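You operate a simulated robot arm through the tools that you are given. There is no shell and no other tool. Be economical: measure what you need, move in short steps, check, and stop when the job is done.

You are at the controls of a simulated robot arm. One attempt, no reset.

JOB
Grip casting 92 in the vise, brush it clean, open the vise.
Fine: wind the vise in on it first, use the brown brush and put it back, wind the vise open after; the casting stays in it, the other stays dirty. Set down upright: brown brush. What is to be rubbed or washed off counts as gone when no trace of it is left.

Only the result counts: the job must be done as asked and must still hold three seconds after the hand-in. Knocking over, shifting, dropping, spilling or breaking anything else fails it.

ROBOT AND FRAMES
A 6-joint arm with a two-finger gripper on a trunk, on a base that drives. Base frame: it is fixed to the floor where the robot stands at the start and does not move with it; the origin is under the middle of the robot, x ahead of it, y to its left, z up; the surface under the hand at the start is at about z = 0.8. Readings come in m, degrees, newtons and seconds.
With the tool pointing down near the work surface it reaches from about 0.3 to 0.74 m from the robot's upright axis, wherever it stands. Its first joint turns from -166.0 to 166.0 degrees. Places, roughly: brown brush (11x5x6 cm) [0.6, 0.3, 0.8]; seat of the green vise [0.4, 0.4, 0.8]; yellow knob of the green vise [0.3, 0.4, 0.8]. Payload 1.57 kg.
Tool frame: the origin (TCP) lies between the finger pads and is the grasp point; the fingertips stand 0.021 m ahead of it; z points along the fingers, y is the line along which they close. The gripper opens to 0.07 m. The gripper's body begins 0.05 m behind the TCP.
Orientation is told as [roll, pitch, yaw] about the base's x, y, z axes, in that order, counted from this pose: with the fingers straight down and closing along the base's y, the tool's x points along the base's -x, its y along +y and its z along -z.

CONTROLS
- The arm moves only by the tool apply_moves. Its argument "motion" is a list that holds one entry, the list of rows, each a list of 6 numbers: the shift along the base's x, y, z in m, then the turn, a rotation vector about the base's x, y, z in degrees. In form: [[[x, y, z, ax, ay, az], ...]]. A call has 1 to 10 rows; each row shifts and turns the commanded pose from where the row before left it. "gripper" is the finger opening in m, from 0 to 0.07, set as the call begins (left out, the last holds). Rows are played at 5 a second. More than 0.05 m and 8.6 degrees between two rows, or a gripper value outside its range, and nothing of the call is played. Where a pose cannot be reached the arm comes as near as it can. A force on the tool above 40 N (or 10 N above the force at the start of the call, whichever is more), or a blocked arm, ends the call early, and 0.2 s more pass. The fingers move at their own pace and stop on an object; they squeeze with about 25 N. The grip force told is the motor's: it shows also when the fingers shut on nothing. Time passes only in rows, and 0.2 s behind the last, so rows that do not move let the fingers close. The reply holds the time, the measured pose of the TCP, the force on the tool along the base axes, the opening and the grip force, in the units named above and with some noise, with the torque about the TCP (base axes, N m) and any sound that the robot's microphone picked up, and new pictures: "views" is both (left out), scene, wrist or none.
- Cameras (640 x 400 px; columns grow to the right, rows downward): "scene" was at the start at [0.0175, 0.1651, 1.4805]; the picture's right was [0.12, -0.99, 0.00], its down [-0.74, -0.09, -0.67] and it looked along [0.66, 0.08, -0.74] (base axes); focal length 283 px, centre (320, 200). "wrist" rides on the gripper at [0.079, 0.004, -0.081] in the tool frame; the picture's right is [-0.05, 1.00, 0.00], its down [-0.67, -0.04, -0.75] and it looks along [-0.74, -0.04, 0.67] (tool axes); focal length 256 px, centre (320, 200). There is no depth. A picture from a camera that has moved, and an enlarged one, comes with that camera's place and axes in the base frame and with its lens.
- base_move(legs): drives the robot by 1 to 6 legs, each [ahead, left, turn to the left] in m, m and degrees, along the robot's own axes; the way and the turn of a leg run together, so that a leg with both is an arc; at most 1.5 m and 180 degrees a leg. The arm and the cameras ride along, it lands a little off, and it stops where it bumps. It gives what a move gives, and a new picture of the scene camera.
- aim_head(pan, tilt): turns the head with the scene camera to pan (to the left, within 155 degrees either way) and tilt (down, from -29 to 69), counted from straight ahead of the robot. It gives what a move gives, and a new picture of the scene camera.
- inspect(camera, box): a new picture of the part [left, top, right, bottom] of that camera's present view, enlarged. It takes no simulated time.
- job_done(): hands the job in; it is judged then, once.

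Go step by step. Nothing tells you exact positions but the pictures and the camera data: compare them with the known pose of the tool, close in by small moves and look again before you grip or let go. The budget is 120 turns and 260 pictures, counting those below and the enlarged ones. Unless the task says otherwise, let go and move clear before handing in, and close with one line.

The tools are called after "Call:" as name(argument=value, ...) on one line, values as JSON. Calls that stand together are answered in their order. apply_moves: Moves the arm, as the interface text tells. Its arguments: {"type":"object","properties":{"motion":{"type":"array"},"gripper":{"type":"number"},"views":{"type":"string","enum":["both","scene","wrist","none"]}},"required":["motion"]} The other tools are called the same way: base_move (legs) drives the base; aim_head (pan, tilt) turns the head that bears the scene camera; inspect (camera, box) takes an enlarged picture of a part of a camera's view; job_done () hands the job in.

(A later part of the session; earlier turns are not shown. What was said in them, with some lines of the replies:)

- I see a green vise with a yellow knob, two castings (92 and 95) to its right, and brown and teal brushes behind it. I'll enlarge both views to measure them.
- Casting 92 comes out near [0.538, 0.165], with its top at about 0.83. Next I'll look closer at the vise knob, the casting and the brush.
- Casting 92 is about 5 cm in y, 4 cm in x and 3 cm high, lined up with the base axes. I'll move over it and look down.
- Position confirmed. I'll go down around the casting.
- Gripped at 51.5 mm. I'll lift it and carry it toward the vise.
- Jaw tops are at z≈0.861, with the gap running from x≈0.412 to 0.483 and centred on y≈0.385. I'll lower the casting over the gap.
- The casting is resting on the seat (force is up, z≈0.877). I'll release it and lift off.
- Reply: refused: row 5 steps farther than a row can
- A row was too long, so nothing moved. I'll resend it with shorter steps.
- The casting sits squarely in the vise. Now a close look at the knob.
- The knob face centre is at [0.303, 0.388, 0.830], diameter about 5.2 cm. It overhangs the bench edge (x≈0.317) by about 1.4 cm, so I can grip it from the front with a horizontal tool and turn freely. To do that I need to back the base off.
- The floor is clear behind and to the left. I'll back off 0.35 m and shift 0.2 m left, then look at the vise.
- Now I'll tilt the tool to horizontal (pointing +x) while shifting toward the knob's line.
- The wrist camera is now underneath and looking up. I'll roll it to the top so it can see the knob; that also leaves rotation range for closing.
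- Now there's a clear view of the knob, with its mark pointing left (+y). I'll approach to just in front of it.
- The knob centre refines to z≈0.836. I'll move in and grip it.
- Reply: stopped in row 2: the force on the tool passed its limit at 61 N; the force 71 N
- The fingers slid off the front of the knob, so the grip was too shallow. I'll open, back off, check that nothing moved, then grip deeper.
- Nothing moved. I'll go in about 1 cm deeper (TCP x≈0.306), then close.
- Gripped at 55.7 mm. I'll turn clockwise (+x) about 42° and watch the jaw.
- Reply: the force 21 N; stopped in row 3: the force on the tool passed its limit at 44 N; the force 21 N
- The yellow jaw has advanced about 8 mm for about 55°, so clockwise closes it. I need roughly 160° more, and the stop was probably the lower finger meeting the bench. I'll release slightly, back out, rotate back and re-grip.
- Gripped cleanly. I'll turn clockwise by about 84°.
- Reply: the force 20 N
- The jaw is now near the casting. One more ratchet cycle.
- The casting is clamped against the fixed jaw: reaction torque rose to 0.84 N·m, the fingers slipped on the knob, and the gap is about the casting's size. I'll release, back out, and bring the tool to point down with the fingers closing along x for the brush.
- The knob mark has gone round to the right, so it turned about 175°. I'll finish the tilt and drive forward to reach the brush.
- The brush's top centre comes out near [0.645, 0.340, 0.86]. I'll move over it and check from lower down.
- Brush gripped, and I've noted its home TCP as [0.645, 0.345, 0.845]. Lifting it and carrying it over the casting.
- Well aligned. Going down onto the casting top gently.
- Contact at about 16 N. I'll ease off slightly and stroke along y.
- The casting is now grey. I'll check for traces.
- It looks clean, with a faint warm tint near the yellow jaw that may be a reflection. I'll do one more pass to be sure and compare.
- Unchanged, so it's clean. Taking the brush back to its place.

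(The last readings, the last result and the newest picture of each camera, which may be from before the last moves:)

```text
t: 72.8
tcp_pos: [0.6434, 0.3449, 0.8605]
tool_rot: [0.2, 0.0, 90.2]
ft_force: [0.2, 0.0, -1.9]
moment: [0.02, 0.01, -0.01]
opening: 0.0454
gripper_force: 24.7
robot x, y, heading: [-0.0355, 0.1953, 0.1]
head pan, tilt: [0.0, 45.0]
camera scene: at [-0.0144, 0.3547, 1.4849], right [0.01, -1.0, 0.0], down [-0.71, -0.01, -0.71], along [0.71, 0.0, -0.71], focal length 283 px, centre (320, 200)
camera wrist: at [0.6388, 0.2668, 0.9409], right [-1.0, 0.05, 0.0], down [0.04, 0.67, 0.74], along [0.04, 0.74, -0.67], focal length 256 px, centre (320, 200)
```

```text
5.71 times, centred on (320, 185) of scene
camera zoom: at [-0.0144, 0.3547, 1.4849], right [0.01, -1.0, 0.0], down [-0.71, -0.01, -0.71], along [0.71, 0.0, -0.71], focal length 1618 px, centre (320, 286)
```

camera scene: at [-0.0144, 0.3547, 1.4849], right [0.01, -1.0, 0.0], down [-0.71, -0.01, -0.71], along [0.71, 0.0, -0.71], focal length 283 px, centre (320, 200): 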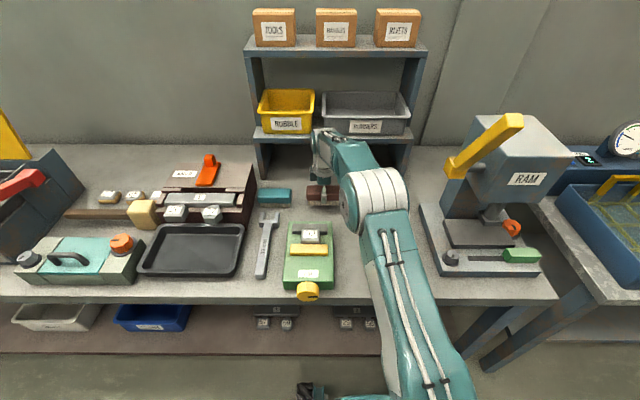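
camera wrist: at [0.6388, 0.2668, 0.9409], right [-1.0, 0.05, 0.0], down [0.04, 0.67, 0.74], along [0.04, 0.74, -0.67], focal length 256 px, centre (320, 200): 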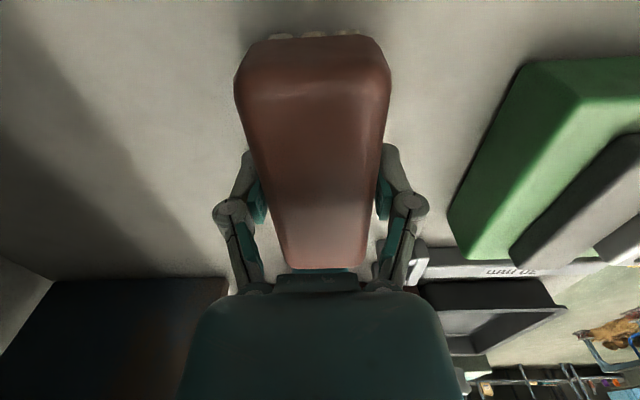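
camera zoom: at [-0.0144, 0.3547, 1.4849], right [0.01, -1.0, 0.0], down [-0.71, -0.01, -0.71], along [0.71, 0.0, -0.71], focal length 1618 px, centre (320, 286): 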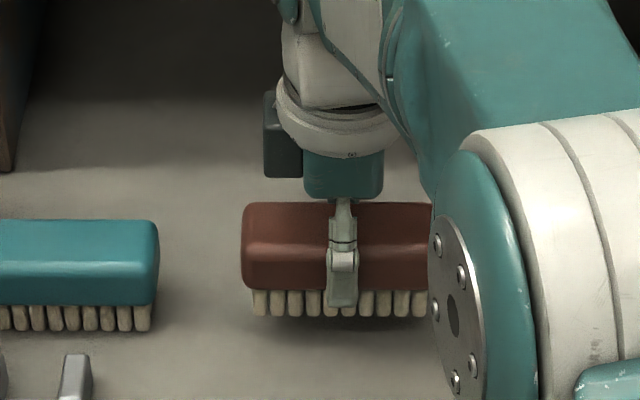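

Call:
apply_moves(motion=[[[0.001, 0, -0.008, 0, 0, 0], [0, 0, -0.005, 0, 0, 0], [0, 0, -0.002, 0, 0, 0], [0, 0, -0.001, 0, 0, 0], [0, 0, 0, 0, 0, 0]]], views="none")

```text
t: 74.0
tcp_pos: [0.6442, 0.3454, 0.845]
tool_rot: [0.3, 0.0, 90.1]
ft_force: [0.0, -0.4, -1.9]
moment: [0.0, 0.01, 0.02]
opening: 0.0458
gripper_force: 25.4
robot x, y, heading: [-0.0359, 0.1977, 0.1]
head pan, tilt: [0.0, 45.0]
```

Call:
apply_moves(motion=[[[0, 0, -0.0015, 0, 0, 0], [0, 0, 0, 0, 0, 0]]], views="none")

Call:
inspect(camera="scene", box=[250, 150, 360, 220])

```text
t: 74.6
tcp_pos: [0.6454, 0.3466, 0.8413]
tool_rot: [0.2, -0.2, 90.0]
ft_force: [-0.8, 0.2, -1.3]
moment: [-0.01, 0.0, 0.01]
opening: 0.0455
gripper_force: 24.9
robot x, y, heading: [-0.0393, 0.1984, 0.4]
head pan, tilt: [0.0, 45.0]
```

```text
5.71 times, centred on (305, 185) of scene
camera zoom: at [-0.0144, 0.3547, 1.4849], right [0.01, -1.0, 0.0], down [-0.71, -0.01, -0.71], along [0.71, 0.0, -0.71], focal length 1618 px, centre (406, 286)
```

zoom: 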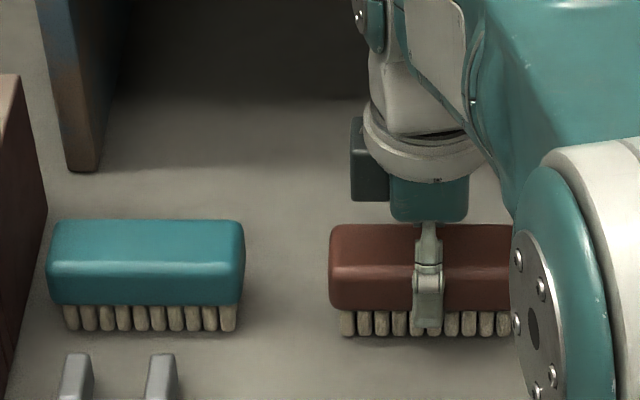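

Call:
apply_moves(motion=[[[0.002, 0, -0.001, 0, 0, 0], [0, 0, -0.001, 0, 0, 0], [0, 0, 0, 0, 0, 0]]], views="none")

```text
t: 75.4
tcp_pos: [0.6463, 0.3459, 0.84]
tool_rot: [0.2, 0.0, 90.0]
ft_force: [-1.0, 0.3, 2.0]
moment: [0.21, 0.02, 0.07]
opening: 0.0453
gripper_force: 25.2
robot x, y, heading: [-0.0363, 0.1963, 0.3]
head pan, tilt: [0.0, 45.0]
```

Touching down. I'll release and rise.

Call:
apply_moves(motion=[[[0, 0, -0.0005, 0, 0, 0], [0, 0, 0, 0, 0, 0]]], views="none")

Call:
apply_moves(motion=[[[0, 0, 0, 0, 0, 0], [0, 0, 0, 0, 0, 0], [0, 0, 0.03, 0, 0, 0], [0, 0, 0.04, 0, 0, 0], [0, 0, 0.04, 0, 0, 0], [-0.03, 0, 0.03, 0, 0, 0], [-0.04, 0, 0.02, 0, 0, 0], [-0.04, 0, 0.02, 0, 0, 0]]], gripper=0.07)

Call:
inspect(camera="scene", box=[250, 160, 370, 240])

```text
t: 76.0
tcp_pos: [0.6464, 0.3456, 0.8408]
tool_rot: [0.2, 0.0, 90.1]
ft_force: [0.2, 0.5, 5.3]
moment: [0.33, 0.0, 0.0]
opening: 0.0455
gripper_force: 25.0
robot x, y, heading: [-0.0392, 0.2037, 0.2]
head pan, tilt: [0.0, 45.0]
```

```text
t: 77.8
tcp_pos: [0.5391, 0.3459, 1.0196]
tool_rot: [0.3, 0.0, 90.1]
ft_force: [0.6, 0.5, -0.6]
moment: [0.02, 0.02, -0.01]
opening: 0.0697
gripper_force: 0.1
robot x, y, heading: [-0.0372, 0.201, 0.2]
head pan, tilt: [0.0, 45.0]
camera scene: at [-0.0152, 0.3543, 1.4849], right [0.01, -1.0, 0.0], down [-0.71, -0.01, -0.71], along [0.71, 0.0, -0.71], focal length 283 px, centre (320, 200)
camera wrist: at [0.5338, 0.2667, 1.1004], right [-1.0, 0.05, 0.0], down [0.04, 0.67, 0.74], along [0.04, 0.74, -0.67], focal length 256 px, centre (320, 200)
```

scene: 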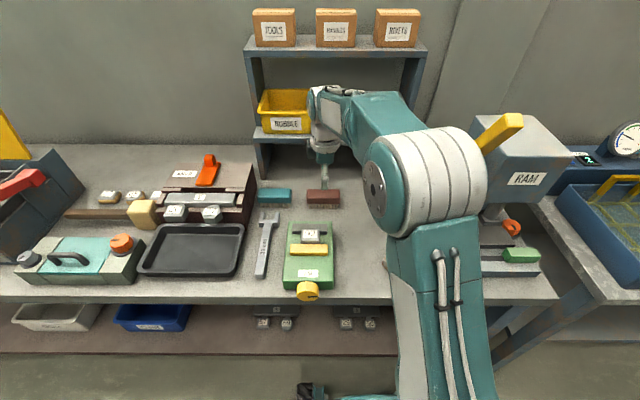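
wrist: 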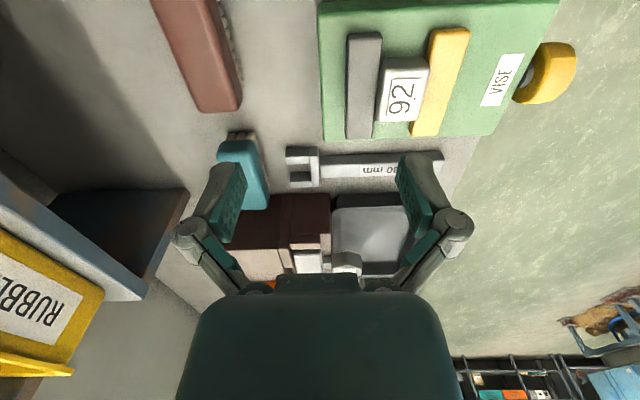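

```text
5.00 times, centred on (310, 200) of scene
camera zoom: at [-0.0152, 0.3543, 1.4849], right [0.01, -1.0, 0.0], down [-0.71, -0.01, -0.71], along [0.71, 0.0, -0.71], focal length 1416 px, centre (370, 200)
```

zoom: 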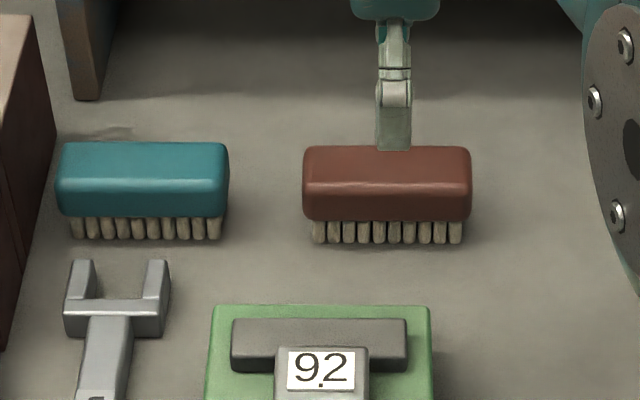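

The brush is back in place and upright. Next I'll return to the front of the knob to open the vise.

Call:
base_move(legs=[[-0.31, 0, 0]])

Call:
apply_moves(motion=[[[-0.01, 0.005, -0.005, 0, -8.5, 0], [-0.01, 0.005, -0.005, 0, -8.5, 0], [-0.01, 0.005, -0.005, 0, -8.5, 0], [-0.01, 0.005, -0.005, 0, -8.5, 0], [0, 0.005, -0.005, 0, -8.5, 0], [0, 0.005, -0.005, 0, -8.5, 0], [0, 0.005, -0.005, 0, -8.5, 0], [0, 0.005, -0.005, 0, -8.5, 0], [0, 0, -0.005, 0, -8.5, 0], [0, 0, -0.005, 0, -8.5, 0]]], views="none")

Call:
apply_moves(motion=[[[0, 0, -0.02, 0, -5, 0], [0, 0, -0.02, -8.5, 0, 0], [0, 0, -0.02, -8.5, 0, 0], [0, 0, -0.02, -8.5, 0, 0], [0, 0, -0.02, -8.5, 0, 0], [0, 0, -0.02, -8.5, 0, 0], [0, 0, 0, -8.5, 0, 0], [0, 0, 0, 0, 0, 0]]], views="wrist")

```text
t: 79.9
tcp_pos: [0.2254, 0.3464, 1.0207]
tool_rot: [0.2, 0.0, 90.4]
ft_force: [-0.5, -0.9, 0.2]
moment: [0.0, -0.01, -0.01]
opening: 0.0701
gripper_force: 0.1
robot x, y, heading: [-0.3495, 0.1996, 0.6]
head pan, tilt: [0.0, 45.0]
camera scene: at [-0.3279, 0.3519, 1.4849], right [0.01, -1.0, 0.0], down [-0.71, -0.01, -0.71], along [0.71, 0.01, -0.71], focal length 283 px, centre (320, 200)
```

scene: 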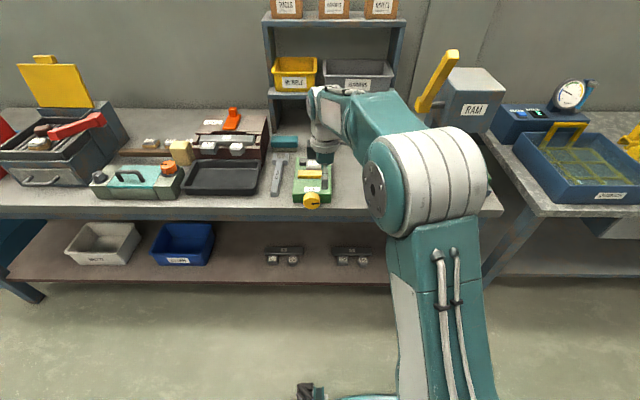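

```text
t: 82.1
tcp_pos: [0.1853, 0.3872, 0.9716]
tool_rot: [-84.9, 0.4, 90.2]
ft_force: [-1.3, -0.5, 0.6]
moment: [0.01, 0.07, -0.01]
opening: 0.0701
gripper_force: 0.1
robot x, y, heading: [-0.345, 0.1987, 0.7]
head pan, tilt: [0.0, 45.0]
```

```text
t: 83.9
tcp_pos: [0.1852, 0.3866, 0.8495]
tool_rot: [-89.7, 51.5, 90.3]
ft_force: [0.1, -0.4, -0.2]
moment: [0.02, -0.02, -0.02]
opening: 0.0702
gripper_force: 0.0
robot x, y, heading: [-0.3455, 0.1978, 0.8]
head pan, tilt: [0.0, 45.0]
camera wrist: at [0.1041, 0.3332, 0.9092], right [0.0, -0.75, -0.66], down [-0.75, 0.44, -0.5], along [0.67, 0.49, -0.56], focal length 256 px, centre (320, 200)
```

wrist: 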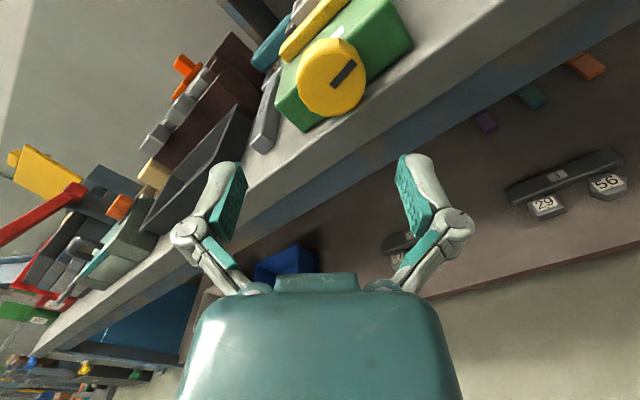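

Call:
apply_moves(motion=[[[0.03, 0, -0.006, 0, 0, 0], [0.03, 0.001, -0.0075, 0, 0, 0], [0.02, 0, 0, 0, 0, 0], [0, 0, 0, 0, 0, 0]]], gripper=0.063, views="wrist")

```text
t: 84.9
tcp_pos: [0.2659, 0.3861, 0.8369]
tool_rot: [-89.6, 51.4, 90.2]
ft_force: [0.2, -0.4, -0.1]
moment: [0.0, -0.02, 0.07]
opening: 0.063
gripper_force: 0.1
robot x, y, heading: [-0.3498, 0.1991, 0.6]
head pan, tilt: [0.0, 45.0]
camera wrist: at [0.1846, 0.3337, 0.8962], right [0.0, -0.75, -0.66], down [-0.75, 0.44, -0.5], along [0.67, 0.49, -0.56], focal length 256 px, centre (320, 200)
```

wrist: 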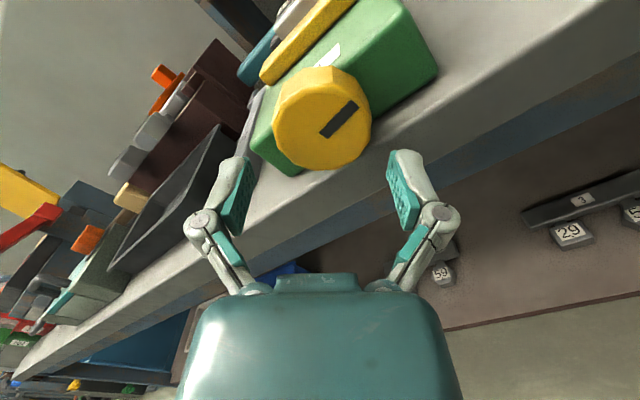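

Call:
apply_moves(motion=[[[0.015, -0.0005, -0.0005, 0, 0, 0], [0.015, 0, 0, 0, 0, 0], [0.009, 0, 0, 0, 0, 0], [0, 0, 0, 0, 0, 0]]], views="none")

Call:
apply_moves(motion=[[[0, 0, 0, 0, 0, 0], [0, 0, 0, 0, 0, 0]]], gripper=0.045, views="wrist")

```text
t: 85.9
tcp_pos: [0.3049, 0.3852, 0.8374]
tool_rot: [-89.7, 51.5, 90.2]
ft_force: [0.1, -0.2, -0.2]
moment: [-0.02, -0.03, 0.0]
opening: 0.0629
gripper_force: 0.1
robot x, y, heading: [-0.3485, 0.1976, 0.6]
head pan, tilt: [0.0, 45.0]
```

```text
t: 86.5
tcp_pos: [0.3038, 0.3869, 0.8358]
tool_rot: [-89.5, 51.5, 90.2]
ft_force: [-1.2, -5.7, -4.1]
moment: [-0.24, -0.18, -0.25]
opening: 0.0549
gripper_force: 32.0
robot x, y, heading: [-0.348, 0.2001, 0.6]
head pan, tilt: [0.0, 45.0]
camera wrist: at [0.2224, 0.3331, 0.8954], right [-0.01, -0.75, -0.66], down [-0.75, 0.44, -0.5], along [0.67, 0.49, -0.56], focal length 256 px, centre (320, 200)
```

wrist: 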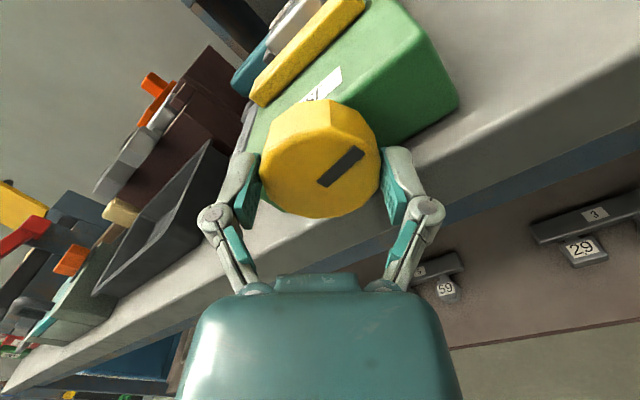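

Gripped. Turning counter-clockwise about 84° to open.

Call:
apply_moves(motion=[[[0, 0, 0, -8.4, 0, 0], [0, 0, 0, -8.4, 0, 0], [0, 0, 0, -8.4, 0, 0], [0, 0, 0, -8.4, 0, 0], [0, 0, 0, -8.4, 0, 0], [0, 0, 0, -8.4, 0, 0], [0, 0, 0, -8.4, 0, 0], [0, 0, 0, -8.4, 0, 0], [0, 0, 0, -8.4, 0, 0], [0, 0, 0, -8.4, 0, 0]]], views="wrist")

Call:
inspect(camera="scene", box=[270, 140, 350, 210])

```text
t: 88.7
tcp_pos: [0.3046, 0.3878, 0.8357]
tool_rot: [90.0, 44.3, -90.1]
ft_force: [-6.4, -1.9, -0.8]
moment: [0.04, 0.07, -0.55]
opening: 0.0541
gripper_force: 32.2
robot x, y, heading: [-0.3451, 0.193, 0.7]
head pan, tilt: [0.0, 45.0]
camera wrist: at [0.2224, 0.4413, 0.8942], right [0.0, -0.74, 0.68], down [-0.75, -0.45, -0.49], along [0.67, -0.51, -0.55], focal length 256 px, centre (320, 200)
```

wrist: 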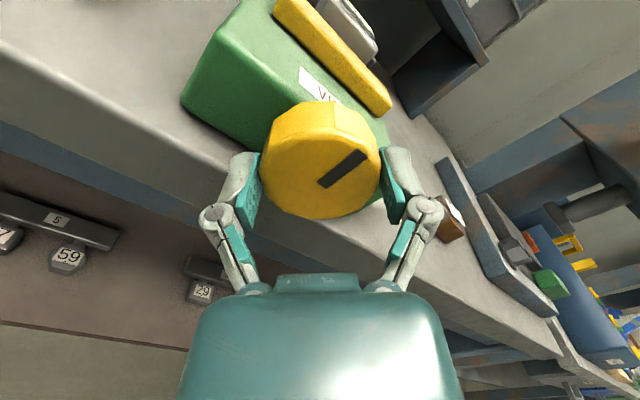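

```text
5.71 times, centred on (310, 175) of scene
camera zoom: at [-0.3281, 0.352, 1.4849], right [0.01, -1.0, 0.0], down [-0.71, -0.01, -0.71], along [0.71, 0.01, -0.71], focal length 1618 px, centre (377, 343)
```

zoom: 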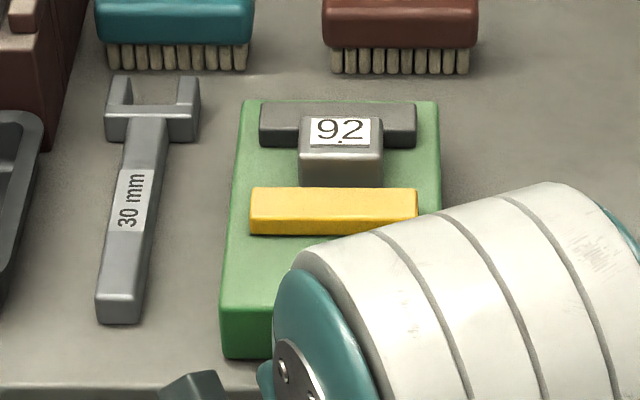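

The jaw is opening and the casting stays put. Second ratchet to open it fully.

Call:
apply_moves(motion=[[[0, 0, 0, 0, 0, 0], [-0.015, 0, 0, 0, 0, 0], [-0.018, 0, 0, 0, 0, 0], [0, 0, 0, 8.5, 0, 0], [0, 0, 0, 8.5, 0, 0], [0, 0, 0, 8.5, 0, 0], [0, 0, 0, 8.5, 0, 0], [0, 0, 0, 8.5, 0, 0], [0, 0, 0, 8.5, 0, 0], [0, 0, 0, 8.5, 0, 0]]], gripper=0.062, views="none")

Call:
apply_moves(motion=[[[0, 0, 0, 8.5, 0, 0], [0, 0, 0, 8.5, 0, 0], [0, 0, 0, 8.5, 0, 0], [0.013, 0, 0, 0, 0, 0], [0.012, 0, 0, 0, 0, 0], [0.009, 0, 0, 0, 0, 0], [0, 0, 0, 0, 0, 0]]], gripper=0.063, views="none")

Call:
apply_moves(motion=[[[0, 0, 0, 0, 0, 0], [0, 0, 0, 0, 0, 0]]], gripper=0.045, views="wrist")

```text
t: 90.9
tcp_pos: [0.2709, 0.3861, 0.8374]
tool_rot: [-89.3, 75.8, 90.6]
ft_force: [-0.6, -0.1, -0.9]
moment: [0.01, -0.03, 0.01]
opening: 0.062
gripper_force: 0.1
robot x, y, heading: [-0.3497, 0.195, 0.8]
head pan, tilt: [0.0, 45.0]
```

```text
t: 92.5
tcp_pos: [0.3049, 0.3873, 0.8368]
tool_rot: [-89.8, 50.5, 90.1]
ft_force: [-0.1, 0.1, -0.1]
moment: [-0.02, 0.0, 0.02]
opening: 0.063
gripper_force: 0.0
robot x, y, heading: [-0.3463, 0.2009, 0.7]
head pan, tilt: [0.0, 45.0]
```

```text
t: 93.1
tcp_pos: [0.3049, 0.3857, 0.835]
tool_rot: [-89.4, 50.5, 90.3]
ft_force: [-4.4, -3.7, -5.5]
moment: [0.03, -0.11, -0.29]
opening: 0.0549
gripper_force: 31.7
robot x, y, heading: [-0.348, 0.1989, 0.7]
head pan, tilt: [0.0, 45.0]
camera wrist: at [0.2231, 0.3324, 0.8941], right [-0.01, -0.74, -0.68], down [-0.75, 0.45, -0.49], along [0.67, 0.5, -0.55], focal length 256 px, centre (320, 200)
```

wrist: 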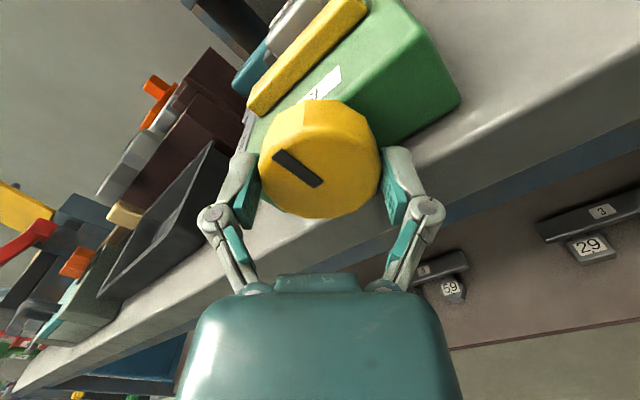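

Call:
apply_moves(motion=[[[0, 0, 0, -8.4, 0, 0], [0, 0, 0, -8.4, 0, 0], [0, 0, 0, -8.4, 0, 0], [0, 0, 0, -8.4, 0, 0], [0, 0, 0, -8.4, 0, 0], [0, 0, 0, -8.4, 0, 0], [0, 0, 0, -8.4, 0, 0], [0, 0, 0, -8.4, 0, 0], [0, 0, 0, -8.4, 0, 0], [0, 0, 0, -8.4, 0, 0]]], views="wrist")

Call:
inspect(camera="scene", box=[270, 140, 350, 210])

```text
t: 95.3
tcp_pos: [0.3055, 0.3862, 0.8363]
tool_rot: [90.0, 45.3, -90.1]
ft_force: [-8.6, -4.3, -3.5]
moment: [0.1, -0.38, 0.1]
opening: 0.0548
gripper_force: 32.1
robot x, y, heading: [-0.3483, 0.1979, 0.7]
head pan, tilt: [0.0, 45.0]
camera wrist: at [0.2236, 0.4401, 0.8951], right [0.0, -0.75, 0.66], down [-0.75, -0.44, -0.5], along [0.67, -0.5, -0.56], focal length 256 px, centre (320, 200)
```

wrist: 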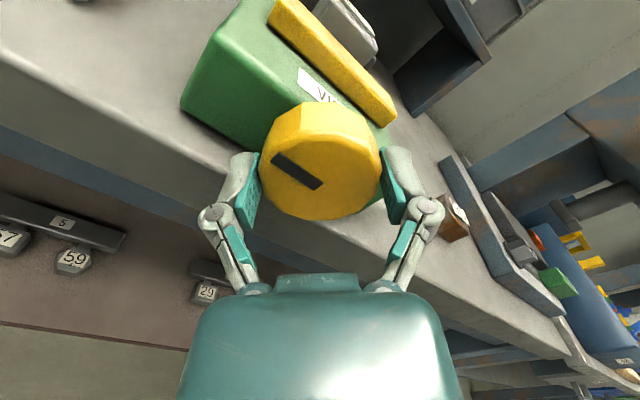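

```text
5.71 times, centred on (310, 175) of scene
camera zoom: at [-0.328, 0.3517, 1.4849], right [0.01, -1.0, 0.0], down [-0.71, -0.01, -0.71], along [0.71, 0.01, -0.71], focal length 1618 px, centre (377, 343)
```

zoom: 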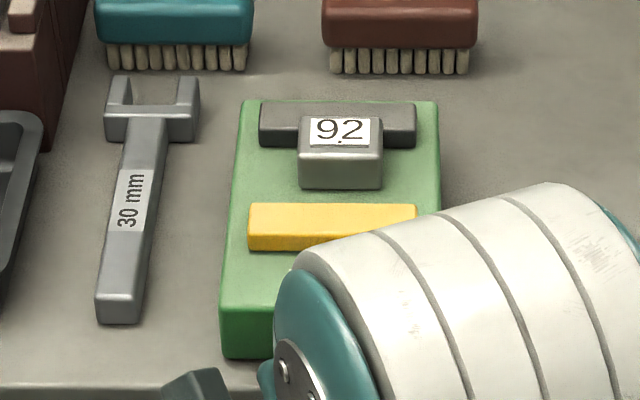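

The mark is back at its starting position (9 o'clock) and the vise is open, with the casting still in it. I'll let go and back away.

Call:
apply_moves(motion=[[[0, 0, 0, 0, 0, 0], [0, 0, 0, 0, 0, 0], [-0.015, 0, 0, 0, 0, 0], [-0.02, 0, 0, 0, 0, 0], [-0.04, 0, 0.01, 0, 0, 0], [-0.04, 0, 0.03, 0, 0, 0], [0, 0, 0.04, 0, 0, 0], [0, 0, 0.04, 0, 0, 0]]], gripper=0.062)

Call:
inspect(camera="scene", box=[260, 120, 400, 220])

```text
t: 97.1
tcp_pos: [0.1896, 0.3858, 0.9557]
tool_rot: [89.8, 45.4, -90.2]
ft_force: [-0.1, -0.7, -0.3]
moment: [0.0, -0.01, 0.02]
opening: 0.0617
gripper_force: 0.0
robot x, y, heading: [-0.3507, 0.1973, 0.9]
head pan, tilt: [0.0, 45.0]
camera scene: at [-0.3285, 0.3517, 1.4849], right [0.01, -1.0, 0.0], down [-0.71, -0.01, -0.71], along [0.71, 0.01, -0.71], focal length 283 px, centre (320, 200)
camera wrist: at [0.1078, 0.4388, 1.0156], right [0.0, -0.75, 0.66], down [-0.75, -0.44, -0.5], along [0.66, -0.49, -0.56], focal length 256 px, centre (320, 200)
```

scene: 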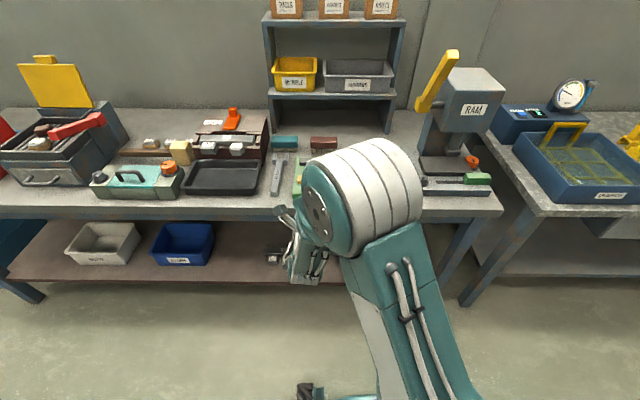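
wrist: 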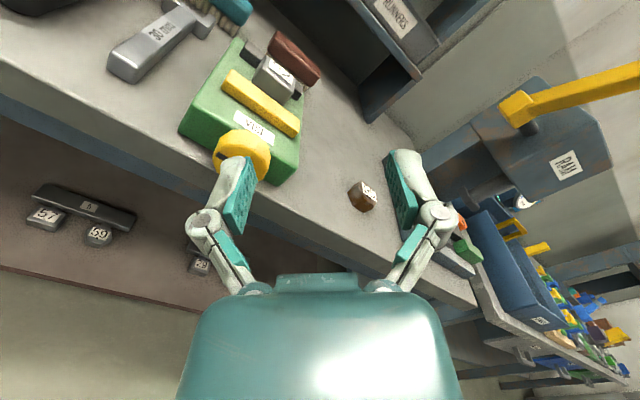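

```text
4.00 times, centred on (330, 170) of scene
camera zoom: at [-0.3285, 0.3517, 1.4849], right [0.01, -1.0, 0.0], down [-0.71, -0.01, -0.71], along [0.71, 0.01, -0.71], focal length 1133 px, centre (280, 320)
```

zoom: 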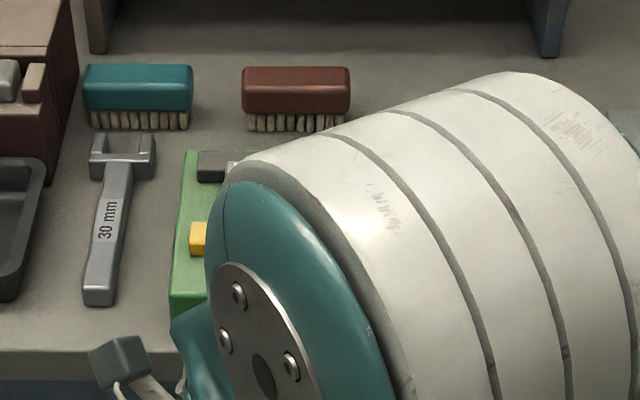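

Call:
inspect(camera="wrist", box=[210, 20, 330, 190])

```text
2.35 times, centred on (270, 105) of wrist
camera zoom: at [0.1078, 0.4388, 1.0156], right [0.0, -0.75, 0.66], down [-0.75, -0.44, -0.5], along [0.66, -0.49, -0.56], focal length 602 px, centre (438, 424)
```

zoom: 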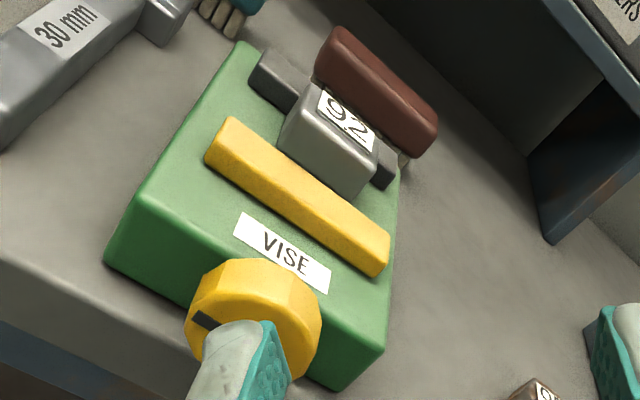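

The casting is clean and sitting in the open vise. The brown brush is back upright in its place, casting 95 hasn't been touched, and the arm is clear, so I'm handing in.

Call:
job_done()

```text
The job is handed in.
```

Casting 92 was gripped in the vise, brushed until no dirt was visible, and left in the reopened vise. The brown brush is back upright within a few millimetres of where it stood, and casting 95 was left dirty.
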